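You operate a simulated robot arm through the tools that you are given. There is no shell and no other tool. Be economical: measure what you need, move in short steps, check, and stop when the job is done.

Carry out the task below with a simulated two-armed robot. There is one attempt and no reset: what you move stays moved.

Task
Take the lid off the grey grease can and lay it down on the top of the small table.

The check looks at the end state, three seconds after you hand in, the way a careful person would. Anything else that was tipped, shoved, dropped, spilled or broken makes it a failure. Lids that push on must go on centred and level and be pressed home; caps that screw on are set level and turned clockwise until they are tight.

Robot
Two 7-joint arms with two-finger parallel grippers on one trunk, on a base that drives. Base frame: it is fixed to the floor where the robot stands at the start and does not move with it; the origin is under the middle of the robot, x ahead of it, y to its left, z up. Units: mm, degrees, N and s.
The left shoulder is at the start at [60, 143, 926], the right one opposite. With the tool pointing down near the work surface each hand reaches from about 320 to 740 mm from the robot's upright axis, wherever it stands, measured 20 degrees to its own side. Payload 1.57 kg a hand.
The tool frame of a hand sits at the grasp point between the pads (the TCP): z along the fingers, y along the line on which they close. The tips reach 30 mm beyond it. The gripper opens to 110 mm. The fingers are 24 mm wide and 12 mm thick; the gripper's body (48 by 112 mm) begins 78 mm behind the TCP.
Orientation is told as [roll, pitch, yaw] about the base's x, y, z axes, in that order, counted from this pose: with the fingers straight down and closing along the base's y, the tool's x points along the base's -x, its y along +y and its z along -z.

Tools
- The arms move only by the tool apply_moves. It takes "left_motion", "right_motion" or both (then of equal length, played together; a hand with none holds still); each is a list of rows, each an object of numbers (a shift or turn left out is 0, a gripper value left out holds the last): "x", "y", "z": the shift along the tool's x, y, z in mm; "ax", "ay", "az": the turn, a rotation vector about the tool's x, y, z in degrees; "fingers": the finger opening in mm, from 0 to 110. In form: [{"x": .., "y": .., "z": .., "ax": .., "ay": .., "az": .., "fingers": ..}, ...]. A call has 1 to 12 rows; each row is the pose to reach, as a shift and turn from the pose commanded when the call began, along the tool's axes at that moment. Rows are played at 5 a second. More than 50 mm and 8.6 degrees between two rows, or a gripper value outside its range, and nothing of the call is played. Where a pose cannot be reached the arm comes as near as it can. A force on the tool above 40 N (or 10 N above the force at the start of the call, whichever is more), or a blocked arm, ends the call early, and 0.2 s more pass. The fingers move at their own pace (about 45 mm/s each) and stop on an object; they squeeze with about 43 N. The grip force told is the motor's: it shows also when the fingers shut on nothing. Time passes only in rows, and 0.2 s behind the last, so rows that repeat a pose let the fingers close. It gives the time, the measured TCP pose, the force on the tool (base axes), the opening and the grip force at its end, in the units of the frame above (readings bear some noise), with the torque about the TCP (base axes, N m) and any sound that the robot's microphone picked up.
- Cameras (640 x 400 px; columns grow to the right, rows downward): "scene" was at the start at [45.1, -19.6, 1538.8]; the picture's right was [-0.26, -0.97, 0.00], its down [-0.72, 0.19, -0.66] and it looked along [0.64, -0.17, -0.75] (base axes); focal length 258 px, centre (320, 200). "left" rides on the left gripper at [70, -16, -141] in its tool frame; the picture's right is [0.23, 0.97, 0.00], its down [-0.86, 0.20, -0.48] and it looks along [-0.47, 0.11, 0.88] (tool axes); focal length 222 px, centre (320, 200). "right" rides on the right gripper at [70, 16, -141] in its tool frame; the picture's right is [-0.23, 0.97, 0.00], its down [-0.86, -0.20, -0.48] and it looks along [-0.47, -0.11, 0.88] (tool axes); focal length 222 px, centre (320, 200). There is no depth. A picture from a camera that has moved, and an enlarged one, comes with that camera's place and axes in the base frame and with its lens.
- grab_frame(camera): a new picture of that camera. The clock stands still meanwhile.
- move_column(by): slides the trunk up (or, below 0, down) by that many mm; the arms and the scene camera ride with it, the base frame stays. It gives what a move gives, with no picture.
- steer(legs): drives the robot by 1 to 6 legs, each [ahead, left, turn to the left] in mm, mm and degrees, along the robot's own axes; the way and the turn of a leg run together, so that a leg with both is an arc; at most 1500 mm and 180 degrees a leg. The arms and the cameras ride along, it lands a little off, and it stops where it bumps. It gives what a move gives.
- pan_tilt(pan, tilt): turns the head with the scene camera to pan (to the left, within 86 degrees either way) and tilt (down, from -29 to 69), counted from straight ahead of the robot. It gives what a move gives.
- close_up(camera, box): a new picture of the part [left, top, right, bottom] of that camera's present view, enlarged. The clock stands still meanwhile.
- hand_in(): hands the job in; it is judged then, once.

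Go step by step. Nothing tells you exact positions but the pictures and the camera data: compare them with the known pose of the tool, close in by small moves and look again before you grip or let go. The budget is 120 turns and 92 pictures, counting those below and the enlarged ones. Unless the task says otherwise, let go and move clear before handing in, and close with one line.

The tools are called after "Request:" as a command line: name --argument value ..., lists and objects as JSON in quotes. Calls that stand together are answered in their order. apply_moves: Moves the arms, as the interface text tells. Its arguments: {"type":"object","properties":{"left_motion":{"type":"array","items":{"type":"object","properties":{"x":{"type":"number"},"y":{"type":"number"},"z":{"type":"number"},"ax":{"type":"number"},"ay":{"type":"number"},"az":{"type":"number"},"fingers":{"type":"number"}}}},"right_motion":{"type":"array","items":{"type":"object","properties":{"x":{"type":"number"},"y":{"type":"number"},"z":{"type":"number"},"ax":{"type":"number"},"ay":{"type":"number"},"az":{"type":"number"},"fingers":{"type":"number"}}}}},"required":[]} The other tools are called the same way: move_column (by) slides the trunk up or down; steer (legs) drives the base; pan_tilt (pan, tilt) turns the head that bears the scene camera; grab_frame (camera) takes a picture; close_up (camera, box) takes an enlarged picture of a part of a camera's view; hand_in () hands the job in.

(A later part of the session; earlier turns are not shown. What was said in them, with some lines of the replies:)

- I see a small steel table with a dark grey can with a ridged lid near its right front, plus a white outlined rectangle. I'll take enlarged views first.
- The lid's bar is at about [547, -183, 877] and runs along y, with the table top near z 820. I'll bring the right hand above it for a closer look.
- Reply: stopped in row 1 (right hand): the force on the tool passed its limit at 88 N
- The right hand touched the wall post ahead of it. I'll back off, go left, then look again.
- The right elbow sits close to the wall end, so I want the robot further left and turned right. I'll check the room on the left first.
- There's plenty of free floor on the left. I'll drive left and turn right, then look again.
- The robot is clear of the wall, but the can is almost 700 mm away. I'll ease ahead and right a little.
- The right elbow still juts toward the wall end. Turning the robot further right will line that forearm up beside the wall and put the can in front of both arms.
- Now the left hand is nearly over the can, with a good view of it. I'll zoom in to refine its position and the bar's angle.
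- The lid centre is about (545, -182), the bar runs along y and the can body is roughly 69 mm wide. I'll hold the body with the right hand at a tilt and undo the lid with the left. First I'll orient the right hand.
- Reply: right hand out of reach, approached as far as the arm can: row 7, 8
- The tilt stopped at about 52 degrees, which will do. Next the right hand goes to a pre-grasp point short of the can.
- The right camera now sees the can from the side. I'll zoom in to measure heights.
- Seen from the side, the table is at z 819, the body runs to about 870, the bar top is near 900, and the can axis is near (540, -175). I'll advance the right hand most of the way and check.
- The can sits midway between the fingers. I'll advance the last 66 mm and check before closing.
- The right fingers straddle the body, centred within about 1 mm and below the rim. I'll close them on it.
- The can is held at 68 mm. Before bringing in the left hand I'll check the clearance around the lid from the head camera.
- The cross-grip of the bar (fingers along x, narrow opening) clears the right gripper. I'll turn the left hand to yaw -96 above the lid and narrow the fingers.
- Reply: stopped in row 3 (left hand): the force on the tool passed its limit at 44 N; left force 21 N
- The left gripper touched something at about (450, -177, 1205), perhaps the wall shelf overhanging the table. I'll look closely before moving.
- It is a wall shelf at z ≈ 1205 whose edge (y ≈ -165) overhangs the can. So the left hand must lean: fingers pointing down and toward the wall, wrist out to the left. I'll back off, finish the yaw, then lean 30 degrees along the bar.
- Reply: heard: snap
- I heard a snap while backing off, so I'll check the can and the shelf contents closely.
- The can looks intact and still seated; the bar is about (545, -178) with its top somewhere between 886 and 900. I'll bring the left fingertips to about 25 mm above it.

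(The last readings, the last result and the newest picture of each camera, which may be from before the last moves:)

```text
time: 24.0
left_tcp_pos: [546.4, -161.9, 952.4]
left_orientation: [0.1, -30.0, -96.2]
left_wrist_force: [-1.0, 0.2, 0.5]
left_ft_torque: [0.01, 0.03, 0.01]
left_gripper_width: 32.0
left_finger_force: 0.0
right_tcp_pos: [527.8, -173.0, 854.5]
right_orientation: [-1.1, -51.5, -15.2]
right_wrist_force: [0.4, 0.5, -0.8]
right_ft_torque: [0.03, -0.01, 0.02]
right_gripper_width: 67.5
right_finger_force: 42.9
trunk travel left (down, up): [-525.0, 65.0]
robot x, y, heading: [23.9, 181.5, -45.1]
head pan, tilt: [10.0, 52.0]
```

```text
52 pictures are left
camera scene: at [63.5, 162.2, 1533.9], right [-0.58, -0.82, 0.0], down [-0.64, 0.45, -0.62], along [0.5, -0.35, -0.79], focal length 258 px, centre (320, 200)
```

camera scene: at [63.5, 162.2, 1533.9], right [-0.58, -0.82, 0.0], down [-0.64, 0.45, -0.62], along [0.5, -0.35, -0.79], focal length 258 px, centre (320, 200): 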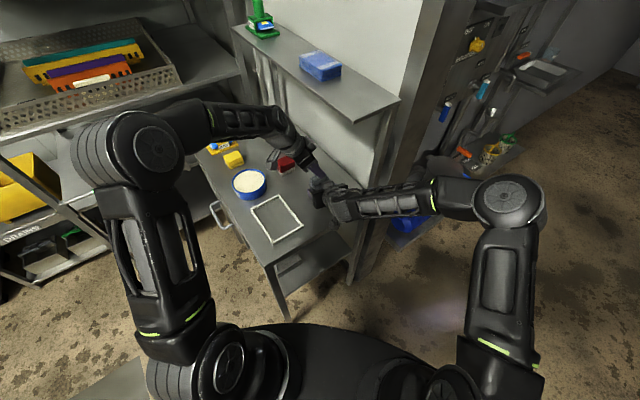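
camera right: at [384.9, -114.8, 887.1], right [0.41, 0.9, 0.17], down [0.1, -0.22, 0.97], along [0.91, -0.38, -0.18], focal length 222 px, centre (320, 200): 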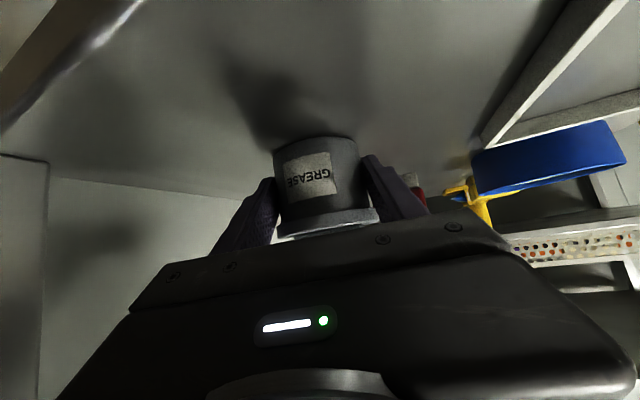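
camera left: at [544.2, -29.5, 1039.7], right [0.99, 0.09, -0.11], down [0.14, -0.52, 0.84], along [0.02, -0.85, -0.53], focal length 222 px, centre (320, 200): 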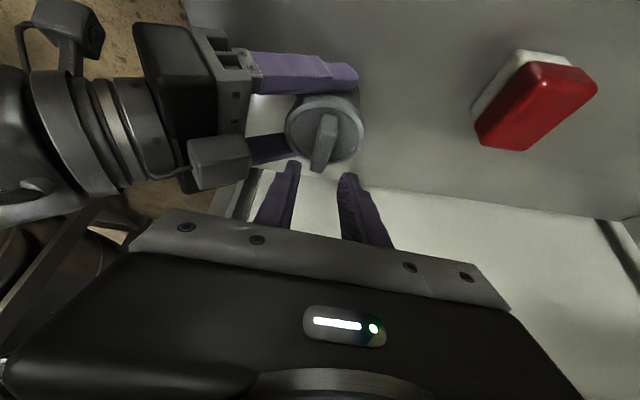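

Request:
close_up --camera "left" --box '[250, 80, 410, 200]'

```text
3.33 times, centred on (330, 140) of left
camera zoom: at [544.2, -29.5, 1039.7], right [0.99, 0.09, -0.11], down [0.14, -0.52, 0.84], along [0.02, -0.85, -0.53], focal length 740 px, centre (287, 400)
```

zoom: 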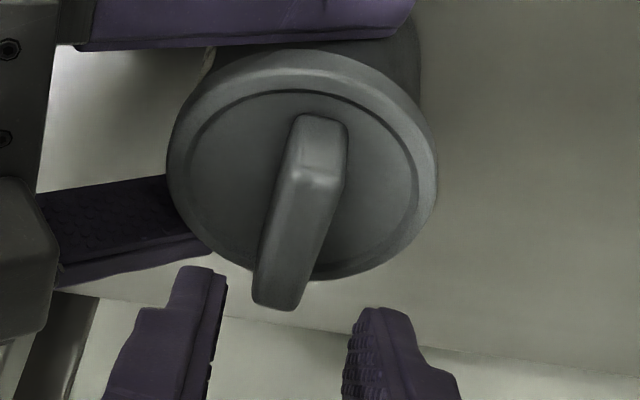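

The bar lies between the fingers laterally, running at about 82.5 degrees. I'll lower the fingertips around it, stopping just above the rim.

Request:
apply_moves --left_motion '[{"x": 5, "z": 11, "az": 1.5}, {"x": 10, "z": 22, "az": 1.5}, {"x": 14, "z": 30, "az": 1.5}, {"x": 14, "z": 30, "az": 1.5}]'

Request:
close_up --camera "left" --box '[240, 60, 400, 200]'

Request:
close_up --camera "scene" --box '[260, 140, 380, 220]'

```text
time: 25.0
left_tcp_pos: [545.3, -165.1, 920.2]
left_orientation: [0.9, -30.0, -97.9]
left_wrist_force: [0.6, -0.9, 0.3]
left_ft_torque: [-0.02, 0.05, 0.0]
left_gripper_width: 32.0
left_finger_force: 0.0
right_tcp_pos: [528.5, -172.6, 854.3]
right_orientation: [-1.2, -51.5, -15.2]
right_wrist_force: [0.0, -0.4, -1.6]
right_ft_torque: [0.03, -0.01, 0.01]
right_gripper_width: 67.7
right_finger_force: 43.1
trunk travel left (down, up): [-525.0, 65.0]
robot x, y, heading: [24.1, 182.9, -45.3]
head pan, tilt: [10.0, 52.0]
```

```text
2.86 times, centred on (320, 130) of left
camera zoom: at [544.9, -31.9, 1006.5], right [0.99, 0.07, -0.1], down [0.12, -0.52, 0.84], along [0.01, -0.85, -0.53], focal length 635 px, centre (320, 400)
```

zoom: 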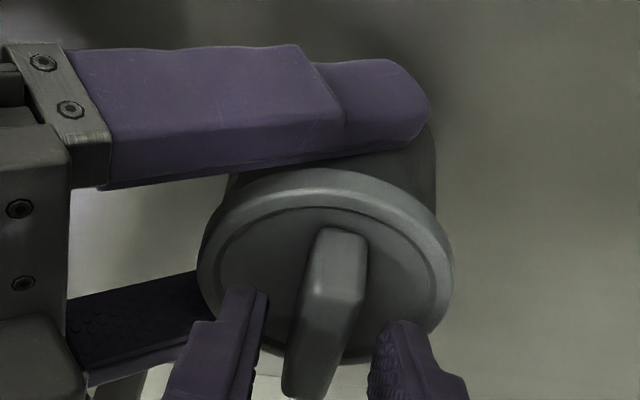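

```text
5.00 times, centred on (320, 180) of scene
camera zoom: at [63.5, 162.1, 1533.9], right [-0.58, -0.82, 0.0], down [-0.64, 0.45, -0.62], along [0.5, -0.35, -0.79], focal length 1289 px, centre (320, 300)
```

zoom: 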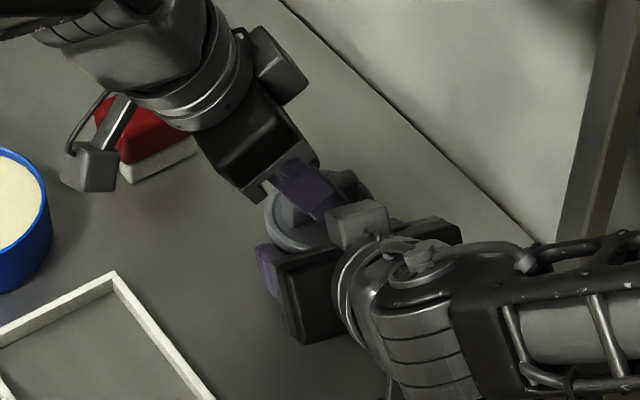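

The bar triangulates to about (545, -177) with its top at 896 and the rim at about 870. I'll go 12 mm lower, then close on the bar.

Request:
apply_moves --left_motion '[{"x": 3, "z": 5}, {"x": 6, "z": 10.4}, {"x": 6, "z": 10.4}]'

Request:
close_up --camera "left" --box '[240, 60, 400, 200]'

```text
time: 25.8
left_tcp_pos: [546.3, -165.7, 912.3]
left_orientation: [1.2, -30.3, -98.0]
left_wrist_force: [-3.0, 6.6, 28.4]
left_ft_torque: [0.18, 0.59, -0.18]
left_gripper_width: 34.2
left_finger_force: 1.5
right_tcp_pos: [528.1, -173.8, 854.2]
right_orientation: [-1.3, -51.4, -15.3]
right_wrist_force: [8.9, -6.4, -13.4]
right_ft_torque: [0.34, -0.64, -0.1]
right_gripper_width: 67.5
right_finger_force: 43.3
trunk travel left (down, up): [-525.0, 65.0]
robot x, y, heading: [22.7, 186.5, -45.0]
head pan, tilt: [10.0, 52.0]
```

```text
2.86 times, centred on (320, 130) of left
camera zoom: at [545.4, -31.9, 998.0], right [0.99, 0.07, -0.1], down [0.12, -0.52, 0.85], along [0.01, -0.85, -0.52], focal length 635 px, centre (320, 400)
```

zoom: 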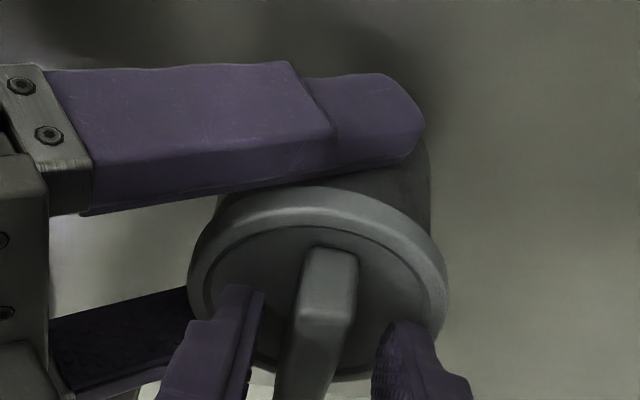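

The fingertips touched the lid top (28 N), so its surface is near 880. I'll back up a few mm and close on the bar.

Request:
apply_moves --left_motion '[{"x": -4, "z": -7}, {"x": -4, "z": -7}]'

Request:
apply_moves --left_motion '[{"fingers": 8}, {"fingers": 8}, {"fingers": 8}, {"fingers": 8}]'

Request:
close_up --camera "left" --box '[240, 60, 400, 200]'

```text
time: 26.4
left_tcp_pos: [544.7, -164.9, 915.3]
left_orientation: [0.8, -29.9, -97.8]
left_wrist_force: [-0.2, -0.1, 1.1]
left_ft_torque: [0.05, -0.02, -0.01]
left_gripper_width: 31.9
left_finger_force: 0.0
right_tcp_pos: [529.5, -173.2, 854.5]
right_orientation: [-1.2, -51.6, -15.2]
right_wrist_force: [0.4, 0.7, -2.5]
right_ft_torque: [0.02, 0.02, -0.01]
right_gripper_width: 67.7
right_finger_force: 43.3
trunk travel left (down, up): [-525.0, 65.0]
robot x, y, heading: [22.9, 184.0, -45.2]
head pan, tilt: [10.0, 52.0]
```

```text
time: 27.4
left_tcp_pos: [545.2, -164.9, 917.3]
left_orientation: [1.0, -29.9, -97.9]
left_wrist_force: [-3.3, 0.8, -0.1]
left_ft_torque: [0.03, 0.14, -0.02]
left_gripper_width: 13.5
left_finger_force: 30.0
right_tcp_pos: [529.6, -173.1, 854.5]
right_orientation: [-1.2, -51.6, -15.2]
right_wrist_force: [3.1, 0.2, -1.7]
right_ft_torque: [0.02, 0.12, -0.04]
right_gripper_width: 67.3
right_finger_force: 43.1
trunk travel left (down, up): [-525.0, 65.0]
robot x, y, heading: [21.4, 185.5, -45.2]
head pan, tilt: [10.0, 52.0]
```

```text
2.86 times, centred on (320, 130) of left
camera zoom: at [544.6, -31.9, 1003.8], right [0.99, 0.07, -0.1], down [0.12, -0.52, 0.84], along [0.01, -0.85, -0.53], focal length 635 px, centre (320, 400)
```

zoom: 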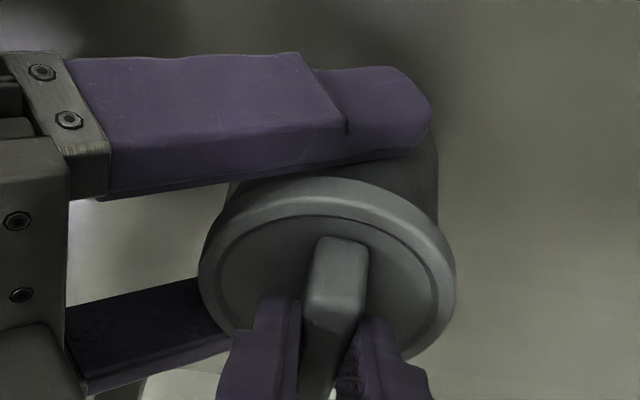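

The bar is gripped (13.5 mm). Now a small counter-clockwise test turn about the vertical axis through the can, watching torque.

Request:
apply_moves --left_motion '[{"x": -0.15, "y": -0.85, "ax": -2, "az": -3.46}, {"x": -0.3, "y": -1.65, "z": 0.15, "ax": -4, "az": -6.93}, {"x": -0.3, "y": -1.65, "z": 0.15, "ax": -4, "az": -6.93}]'

Request:
close_up --camera "left" --box '[240, 60, 400, 200]'

Request:
close_up --camera "right" --box '[220, 100, 440, 240]'

```text
time: 28.2
left_tcp_pos: [543.6, -164.6, 917.3]
left_orientation: [0.8, -30.0, -89.8]
left_wrist_force: [-12.6, 3.4, 3.2]
left_ft_torque: [0.04, 0.56, -0.37]
left_gripper_width: 13.7
left_finger_force: 30.3
right_tcp_pos: [529.5, -172.8, 854.1]
right_orientation: [-1.1, -51.7, -15.2]
right_wrist_force: [12.5, -2.9, -4.5]
right_ft_torque: [0.17, 0.31, 0.2]
right_gripper_width: 67.5
right_finger_force: 43.0
trunk travel left (down, up): [-525.0, 65.0]
robot x, y, heading: [22.2, 182.3, -45.4]
head pan, tilt: [10.0, 52.0]
```

```text
2.86 times, centred on (320, 130) of left
camera zoom: at [524.7, -32.6, 1003.8], right [0.97, 0.21, -0.1], down [0.2, -0.5, 0.84], along [0.12, -0.84, -0.53], focal length 635 px, centre (320, 400)
```

zoom: 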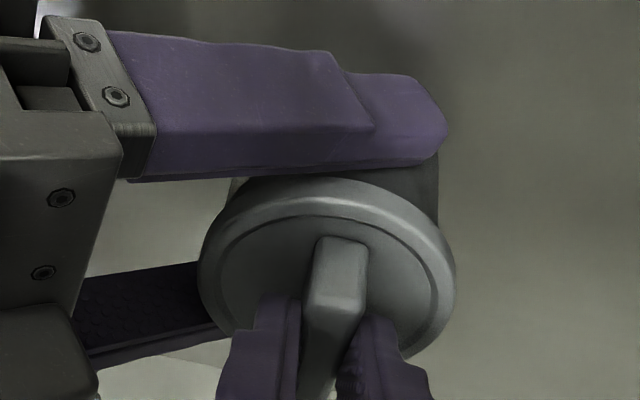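

```text
2.86 times, centred on (330, 170) of right
camera zoom: at [385.7, -113.9, 887.2], right [0.41, 0.9, 0.17], down [0.1, -0.22, 0.97], along [0.91, -0.38, -0.18], focal length 635 px, centre (291, 286)
```

zoom: 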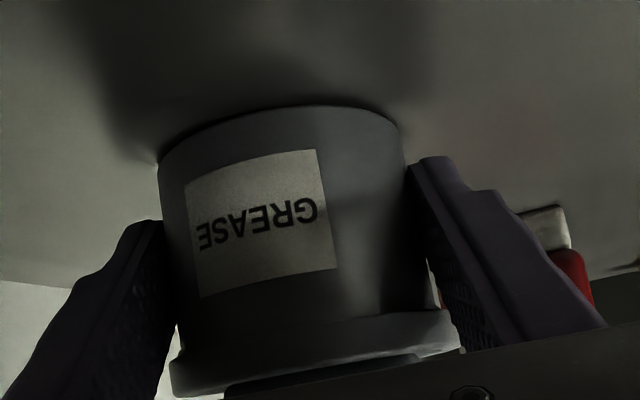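

The lid turns with the hand while the label stays put, so it's screwing off. I'll continue with a little more -x compensation.

Request:
apply_moves --left_motion '[{"y": -1.6, "ax": -2, "az": -3.46}, {"x": -0.1, "y": -3, "z": 0.1, "ax": -4, "az": -6.93}, {"x": -0.3, "y": -4.2, "z": 0.2, "ax": -6, "az": -10.4}, {"x": -0.5, "y": -5.4, "z": 0.3, "ax": -8, "az": -13.86}, {"x": -0.5, "y": -5.4, "z": 0.3, "ax": -8, "az": -13.86}]'

Request:
grab_frame --camera "left"

```text
time: 29.4
left_tcp_pos: [540.4, -165.2, 916.7]
left_orientation: [0.9, -30.4, -73.6]
left_wrist_force: [-3.1, 0.1, 0.8]
left_ft_torque: [-0.01, 0.13, 0.0]
left_gripper_width: 13.6
left_finger_force: 30.5
right_tcp_pos: [528.3, -172.3, 854.2]
right_orientation: [-1.3, -51.5, -15.2]
right_wrist_force: [1.6, -0.4, -1.5]
right_ft_torque: [0.04, 0.0, 0.04]
right_gripper_width: 67.5
right_finger_force: 42.9
trunk travel left (down, up): [-525.0, 65.0]
robot x, y, heading: [22.9, 181.5, -45.2]
head pan, tilt: [10.0, 52.0]
```

```text
44 pictures are left
camera left: at [485.3, -42.6, 1003.2], right [0.88, 0.47, -0.1], down [0.32, -0.42, 0.85], along [0.36, -0.78, -0.52], focal length 222 px, centre (320, 200)
```

left: 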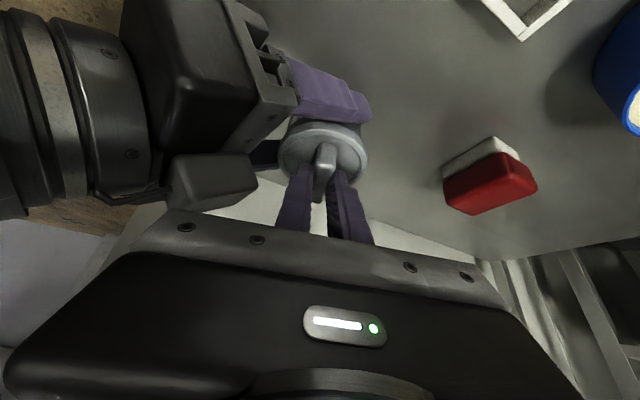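

Torque has dropped to zero after 24 degrees. I'll test a 3 mm lift and watch the forces.

Request:
apply_moves --left_motion '[{"x": -0.75, "z": -1.3}, {"x": -1.5, "z": -2.6}, {"x": -1.5, "z": -2.6}]'

```text
time: 30.2
left_tcp_pos: [539.7, -165.0, 919.5]
left_orientation: [0.9, -30.3, -73.6]
left_wrist_force: [-0.6, 0.9, -0.6]
left_ft_torque: [-0.01, -0.03, -0.02]
left_gripper_width: 13.6
left_finger_force: 30.0
right_tcp_pos: [527.8, -173.6, 854.2]
right_orientation: [-1.2, -51.5, -15.3]
right_wrist_force: [0.3, -0.5, -0.1]
right_ft_torque: [-0.01, 0.05, 0.05]
right_gripper_width: 67.4
right_finger_force: 43.5
trunk travel left (down, up): [-525.0, 65.0]
robot x, y, heading: [24.8, 186.9, -45.4]
head pan, tilt: [10.0, 52.0]
```

No resistance. I'll lift 12 mm more and look.

Request:
apply_moves --left_motion '[{"x": -2, "z": -3.5}, {"x": -4, "z": -7}, {"x": -6, "z": -10.4}, {"x": -6, "z": -10.4}]'

Request:
close_up --camera "left" --box '[220, 80, 420, 240]'

Request:
close_up --camera "right" --box '[220, 100, 440, 240]'

```text
time: 31.2
left_tcp_pos: [539.3, -165.5, 932.2]
left_orientation: [0.8, -30.3, -73.8]
left_wrist_force: [-0.4, -0.1, 0.1]
left_ft_torque: [0.0, -0.01, 0.03]
left_gripper_width: 13.6
left_finger_force: 29.9
right_tcp_pos: [528.4, -173.4, 854.0]
right_orientation: [-1.3, -51.5, -15.2]
right_wrist_force: [0.0, -0.4, -1.5]
right_ft_torque: [-0.04, 0.01, 0.03]
right_gripper_width: 67.2
right_finger_force: 42.9
trunk travel left (down, up): [-525.0, 65.0]
robot x, y, heading: [23.5, 186.3, -44.9]
head pan, tilt: [10.0, 52.0]
```

```text
2.50 times, centred on (320, 160) of left
camera zoom: at [484.9, -43.5, 1017.9], right [0.88, 0.47, -0.1], down [0.32, -0.42, 0.85], along [0.35, -0.78, -0.52], focal length 555 px, centre (320, 300)
```

zoom: 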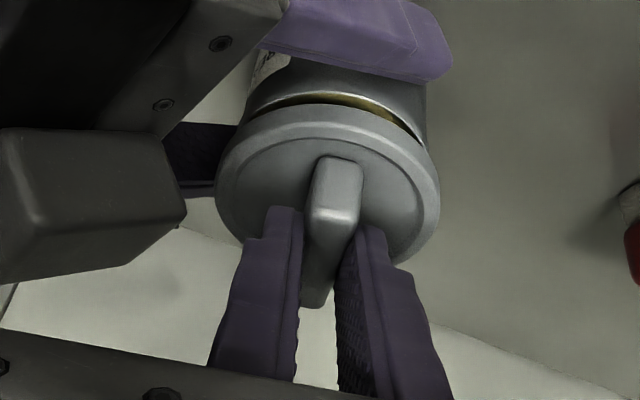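

```text
2.86 times, centred on (330, 170) of right
camera zoom: at [385.3, -113.9, 887.0], right [0.41, 0.9, 0.16], down [0.1, -0.22, 0.97], along [0.91, -0.38, -0.18], focal length 635 px, centre (291, 286)
```

zoom: 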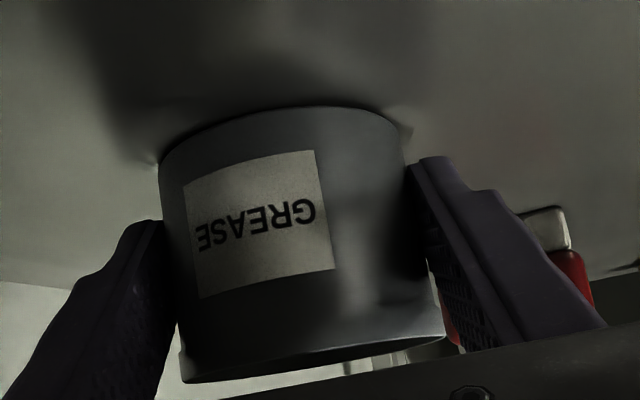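

The lid is off cleanly. I'll raise it and carry it over the clear patch near (620, -115), between the white frame and the red sponge.

Request:
apply_moves --left_motion '[{"x": -11, "z": -19.5}, {"x": -22.5, "z": -39}, {"x": -14, "y": 22, "z": -44}, {"x": -6, "y": 45, "z": -48.6}, {"x": 2, "y": 67, "z": -53}, {"x": 10.8, "y": 89.4, "z": -58.3}, {"x": 10.8, "y": 89.4, "z": -58.3}]'

Request:
grab_frame --camera "left"

Request:
close_up --camera "scene" --box '[200, 110, 380, 250]'

Request:
grab_frame --camera "right"

```text
time: 32.8
left_tcp_pos: [613.0, -102.1, 979.0]
left_orientation: [0.9, -30.3, -73.7]
left_wrist_force: [-0.4, 0.0, 0.0]
left_ft_torque: [-0.02, 0.01, 0.01]
left_gripper_width: 13.6
left_finger_force: 30.5
right_tcp_pos: [527.4, -172.1, 854.1]
right_orientation: [-1.2, -51.6, -15.2]
right_wrist_force: [0.2, 0.0, -2.5]
right_ft_torque: [0.0, 0.04, 0.02]
right_gripper_width: 67.6
right_finger_force: 42.6
trunk travel left (down, up): [-525.0, 65.0]
robot x, y, heading: [26.0, 184.9, -45.3]
head pan, tilt: [10.0, 52.0]
```

```text
41 pictures are left
camera left: at [558.5, 20.1, 1064.5], right [0.88, 0.47, -0.1], down [0.32, -0.42, 0.85], along [0.35, -0.78, -0.52], focal length 222 px, centre (320, 200)
```

left: 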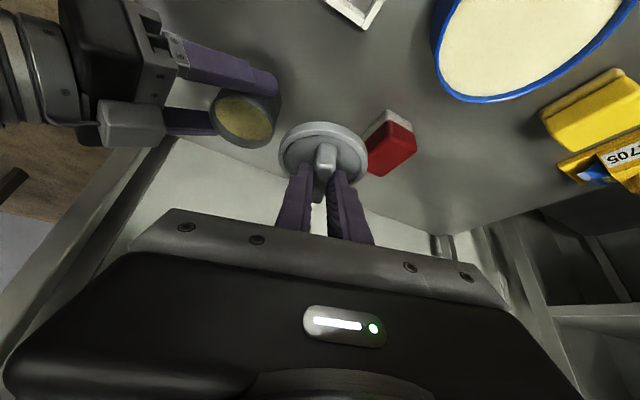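

```text
2.86 times, centred on (290, 180) of scene
camera zoom: at [63.4, 161.9, 1533.9], right [-0.58, -0.82, 0.0], down [-0.64, 0.45, -0.62], along [0.5, -0.35, -0.79], focal length 737 px, centre (406, 257)
```

zoom: 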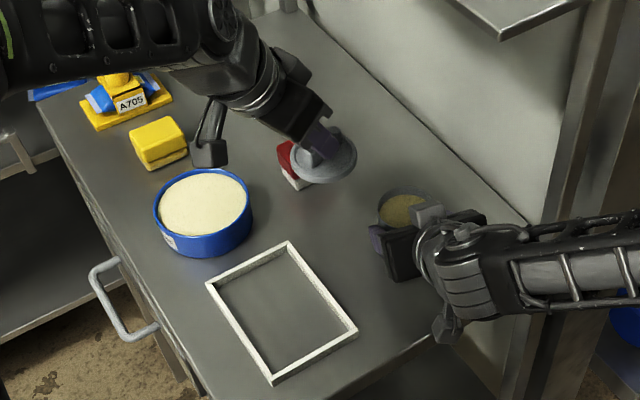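

```text
39 pictures are left
camera right: at [385.3, -114.0, 887.0], right [0.41, 0.9, 0.16], down [0.1, -0.22, 0.97], along [0.91, -0.38, -0.18], focal length 222 px, centre (320, 200)
```

right: 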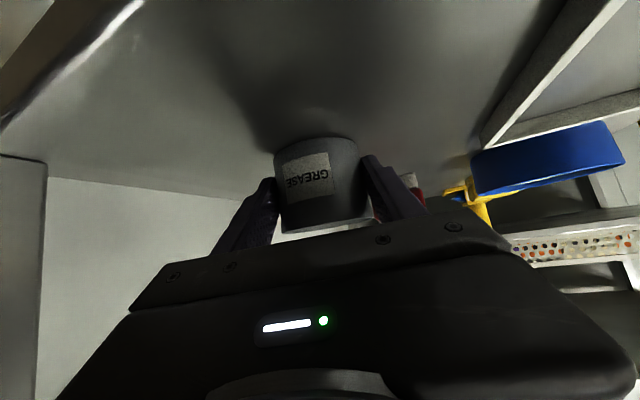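

The lid is held level over the free patch. I'll centre it at about (627, -122) and lower it to roughly 15 mm above the table.

Request:
apply_moves --left_motion '[{"x": -9.7, "y": 6.1, "z": 5.6}, {"x": 1, "y": 6.1, "z": 24}, {"x": 12, "y": 6.1, "z": 43}, {"x": 23.3, "y": 6.1, "z": 62.8}, {"x": 31, "y": 6.1, "z": 76}, {"x": 38.8, "y": 6.1, "z": 89.6}, {"x": 38.8, "y": 6.1, "z": 89.6}]'

Request:
grab_frame --camera "left"

Request:
close_up --camera "scene" --box '[250, 120, 370, 220]'

```text
time: 34.4
left_tcp_pos: [623.4, -110.5, 880.6]
left_orientation: [0.9, -30.3, -73.8]
left_wrist_force: [-0.4, -0.1, -0.1]
left_ft_torque: [0.0, 0.01, -0.02]
left_gripper_width: 13.3
left_finger_force: 29.7
right_tcp_pos: [527.8, -173.1, 853.7]
right_orientation: [-1.1, -51.6, -15.1]
right_wrist_force: [-0.1, 0.7, -1.8]
right_ft_torque: [-0.01, 0.09, 0.0]
right_gripper_width: 67.3
right_finger_force: 42.9
trunk travel left (down, up): [-525.0, 65.0]
robot x, y, heading: [23.6, 184.4, -45.0]
head pan, tilt: [10.0, 52.0]
```

```text
38 pictures are left
camera left: at [568.9, 10.7, 966.5], right [0.88, 0.47, -0.1], down [0.32, -0.42, 0.85], along [0.35, -0.78, -0.52], focal length 222 px, centre (320, 200)
```

left: 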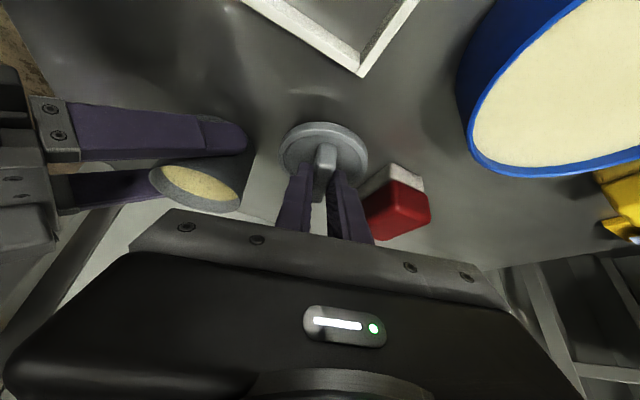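

```text
4.00 times, centred on (310, 170) of scene
camera zoom: at [63.5, 162.1, 1533.9], right [-0.58, -0.82, 0.0], down [-0.64, 0.45, -0.62], along [0.5, -0.35, -0.79], focal length 1031 px, centre (360, 320)
```

zoom: 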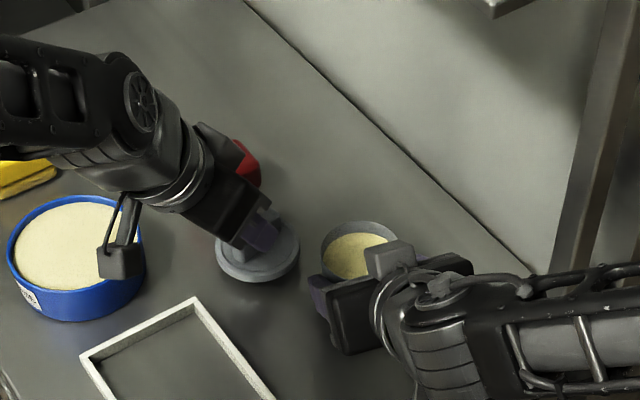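

Clear on all sides. I'll lower in small steps until contact.

Request:
apply_moves --left_motion '[{"x": 2, "z": 3.5}, {"x": 4, "z": 6.9}, {"x": 5, "z": 8.7}, {"x": 5, "z": 8.7}]'

```text
time: 35.4
left_tcp_pos: [624.5, -112.3, 870.5]
left_orientation: [0.9, -30.3, -73.7]
left_wrist_force: [-0.3, -0.5, 0.2]
left_ft_torque: [-0.02, -0.02, -0.02]
left_gripper_width: 13.2
left_finger_force: 29.8
right_tcp_pos: [528.5, -173.4, 854.4]
right_orientation: [-1.2, -51.5, -15.2]
right_wrist_force: [-0.9, 0.2, -1.9]
right_ft_torque: [0.0, 0.01, -0.01]
right_gripper_width: 67.4
right_finger_force: 42.8
trunk travel left (down, up): [-525.0, 65.0]
robot x, y, heading: [26.5, 185.0, -45.2]
head pan, tilt: [10.0, 52.0]
```

Request:
apply_moves --left_motion '[{"x": 1, "z": 1.7}, {"x": 2, "z": 3.5}, {"x": 2, "z": 3.5}]'

```text
time: 36.2
left_tcp_pos: [623.3, -110.2, 866.5]
left_orientation: [0.8, -30.2, -73.8]
left_wrist_force: [0.7, 0.2, -1.4]
left_ft_torque: [-0.03, 0.0, 0.02]
left_gripper_width: 13.3
left_finger_force: 29.8
right_tcp_pos: [527.7, -173.8, 854.9]
right_orientation: [-1.2, -51.5, -15.2]
right_wrist_force: [-0.7, -0.9, -1.5]
right_ft_torque: [0.03, 0.05, 0.02]
right_gripper_width: 67.5
right_finger_force: 43.1
trunk travel left (down, up): [-525.0, 65.0]
robot x, y, heading: [22.8, 182.9, -45.4]
head pan, tilt: [10.0, 52.0]
```

No contact yet at 866, so I'll keep going in 3 mm steps.

Request:
apply_moves --left_motion '[{"x": 0.75, "z": 1.3}, {"x": 1.5, "z": 2.6}, {"x": 1.5, "z": 2.6}]'

Request:
close_up --camera "left" --box '[240, 90, 440, 250]'

```text
time: 37.0
left_tcp_pos: [622.9, -111.4, 866.2]
left_orientation: [0.9, -30.4, -73.8]
left_wrist_force: [-1.3, 2.6, 8.5]
left_ft_torque: [0.23, 0.27, -0.03]
left_gripper_width: 13.5
left_finger_force: 30.0
right_tcp_pos: [527.6, -172.4, 855.5]
right_orientation: [-1.3, -51.7, -15.1]
right_wrist_force: [0.5, 0.3, -2.4]
right_ft_torque: [0.04, 0.07, 0.02]
right_gripper_width: 67.5
right_finger_force: 42.9
trunk travel left (down, up): [-525.0, 65.0]
robot x, y, heading: [20.5, 186.3, -45.2]
head pan, tilt: [10.0, 52.0]
```

```text
2.50 times, centred on (340, 170) of left
camera zoom: at [569.5, 10.5, 951.1], right [0.88, 0.47, -0.1], down [0.32, -0.42, 0.85], along [0.35, -0.78, -0.52], focal length 555 px, centre (270, 275)
```

zoom: 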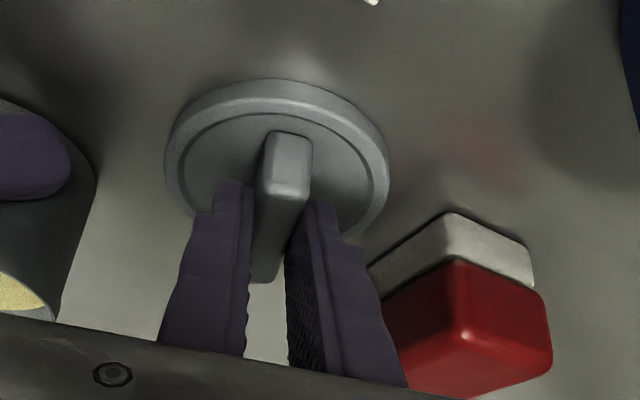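

The lid rests on the table (8.5 N). I'll open the fingers a little, then withdraw straight up.

Request:
apply_moves --left_motion '[{"fingers": 28}, {"fingers": 28}, {"fingers": 28}]'

Request:
apply_moves --left_motion '[{"x": -5, "z": -8.7}, {"x": -15, "z": -26}, {"x": -25, "z": -43}, {"x": -30, "z": -75}, {"x": -35, "z": -110}, {"x": -35, "z": -110}]'

Request:
grab_frame --camera "left"

```text
time: 37.8
left_tcp_pos: [623.8, -112.0, 862.7]
left_orientation: [0.8, -30.4, -73.8]
left_wrist_force: [0.4, 0.8, 0.1]
left_ft_torque: [0.01, -0.01, 0.0]
left_gripper_width: 28.1
left_finger_force: 0.1
right_tcp_pos: [528.7, -174.9, 853.6]
right_orientation: [-1.3, -51.5, -15.2]
right_wrist_force: [-0.5, -0.5, -1.1]
right_ft_torque: [-0.01, 0.0, -0.01]
right_gripper_width: 67.3
right_finger_force: 42.9
trunk travel left (down, up): [-525.0, 65.0]
robot x, y, heading: [23.5, 181.1, -45.1]
head pan, tilt: [10.0, 52.0]
```

```text
time: 39.2
left_tcp_pos: [613.4, -86.8, 977.1]
left_orientation: [0.9, -30.2, -73.8]
left_wrist_force: [0.5, 0.5, -0.7]
left_ft_torque: [0.0, 0.0, 0.01]
left_gripper_width: 28.2
left_finger_force: 0.1
right_tcp_pos: [527.6, -173.2, 854.8]
right_orientation: [-1.2, -51.5, -15.3]
right_wrist_force: [-0.9, -0.2, -2.3]
right_ft_torque: [-0.06, 0.02, -0.01]
right_gripper_width: 67.5
right_finger_force: 43.0
trunk travel left (down, up): [-525.0, 65.0]
robot x, y, heading: [21.4, 184.2, -45.3]
head pan, tilt: [10.0, 52.0]
```

```text
35 pictures are left
camera left: at [560.4, 34.2, 1063.3], right [0.88, 0.47, -0.1], down [0.32, -0.42, 0.85], along [0.35, -0.78, -0.52], focal length 222 px, centre (320, 200)
```

left: 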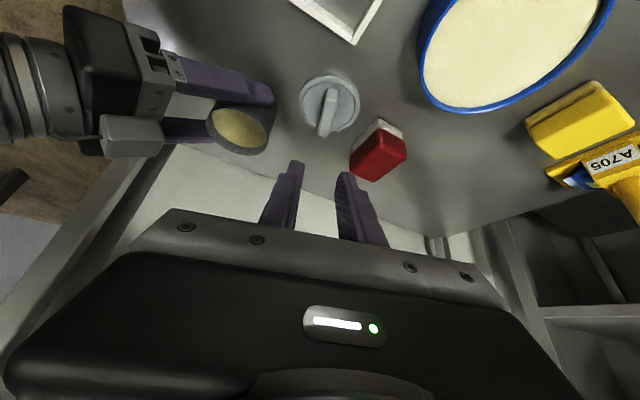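

The lid lies flat. Now I'll release the can with the right hand and withdraw along the fingers' axis.

Request:
apply_moves --right_motion '[{"fingers": 90}, {"fingers": 90}, {"fingers": 90}]'

Request:
apply_moves --right_motion '[{"z": -15}, {"z": -40}, {"z": -70}, {"z": -100}, {"z": -130}, {"z": -130}]'

Request:
grab_frame --camera "right"

Request:
close_up --camera "left" --box '[160, 40, 440, 215]'

Request:
grab_frame --camera "scene"

```text
time: 40.0
left_tcp_pos: [615.2, -87.2, 976.7]
left_orientation: [0.9, -30.4, -73.8]
left_wrist_force: [-0.2, -0.2, 0.4]
left_ft_torque: [-0.02, 0.0, 0.04]
left_gripper_width: 28.1
left_finger_force: 0.1
right_tcp_pos: [528.4, -171.9, 854.4]
right_orientation: [-1.1, -51.6, -15.1]
right_wrist_force: [-1.2, -0.1, 0.4]
right_ft_torque: [0.02, -0.01, -0.01]
right_gripper_width: 90.0
right_finger_force: 0.1
trunk travel left (down, up): [-525.0, 65.0]
robot x, y, heading: [24.0, 185.5, -45.1]
head pan, tilt: [10.0, 52.0]
```

```text
time: 41.4
left_tcp_pos: [614.0, -88.0, 977.9]
left_orientation: [0.8, -30.3, -73.7]
left_wrist_force: [0.2, -1.0, 0.5]
left_ft_torque: [0.0, -0.01, 0.04]
left_gripper_width: 28.1
left_finger_force: 0.1
right_tcp_pos: [431.8, -145.0, 936.0]
right_orientation: [-1.2, -51.6, -15.2]
right_wrist_force: [-0.3, -0.1, -0.8]
right_ft_torque: [0.0, 0.01, 0.04]
right_gripper_width: 89.9
right_finger_force: 0.1
trunk travel left (down, up): [-525.0, 65.0]
robot x, y, heading: [21.4, 182.8, -45.3]
head pan, tilt: [10.0, 52.0]
```

```text
34 pictures are left
camera right: at [288.3, -85.3, 968.0], right [0.41, 0.9, 0.16], down [0.1, -0.22, 0.97], along [0.91, -0.38, -0.18], focal length 222 px, centre (320, 200)
```

right: 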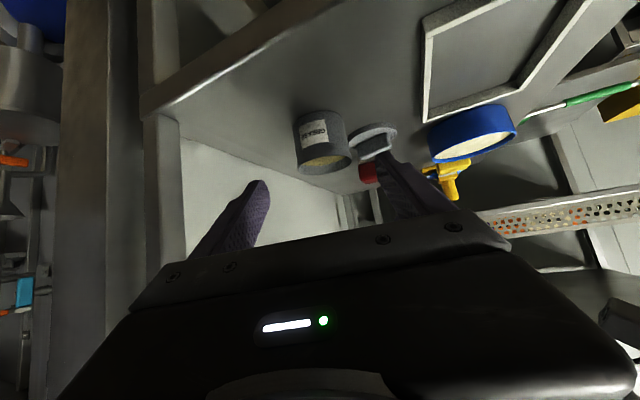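

```text
2.29 times, centred on (300, 128) of left
camera zoom: at [560.6, 34.2, 1063.0], right [0.88, 0.47, -0.1], down [0.32, -0.42, 0.85], along [0.35, -0.78, -0.52], focal length 508 px, centre (366, 366)
```

zoom: 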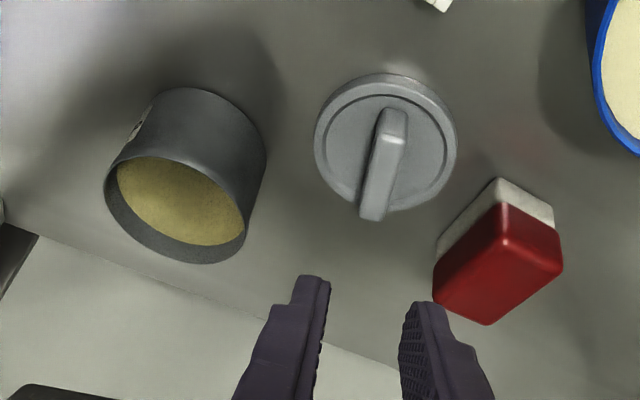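

```text
32 pictures are left
camera scene: at [63.7, 162.1, 1533.8], right [-0.58, -0.82, 0.0], down [-0.64, 0.45, -0.62], along [0.5, -0.35, -0.79], focal length 258 px, centre (320, 200)
```

scene: 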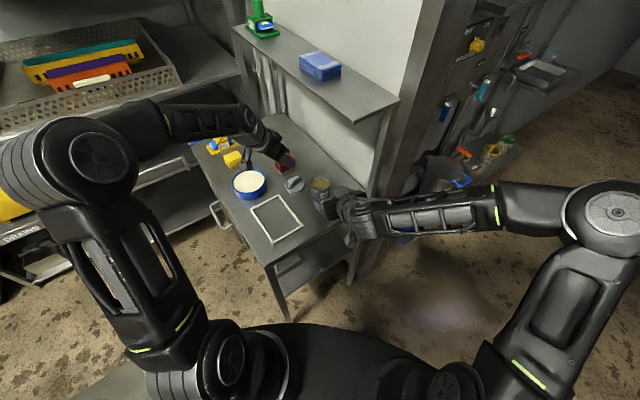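

The lid is off and lying flat on the small table. The can stands upright and open, nothing else looks disturbed, and both hands are clear, so I'm handing in.

Request:
hand_in

```text
The job is handed in.
```

I unscrewed the lid from the grey grease can and laid it flat on the small table; the open can stands upright, nothing else looks moved, though on the way the right hand bumped the wall post and the left hand the shelf.
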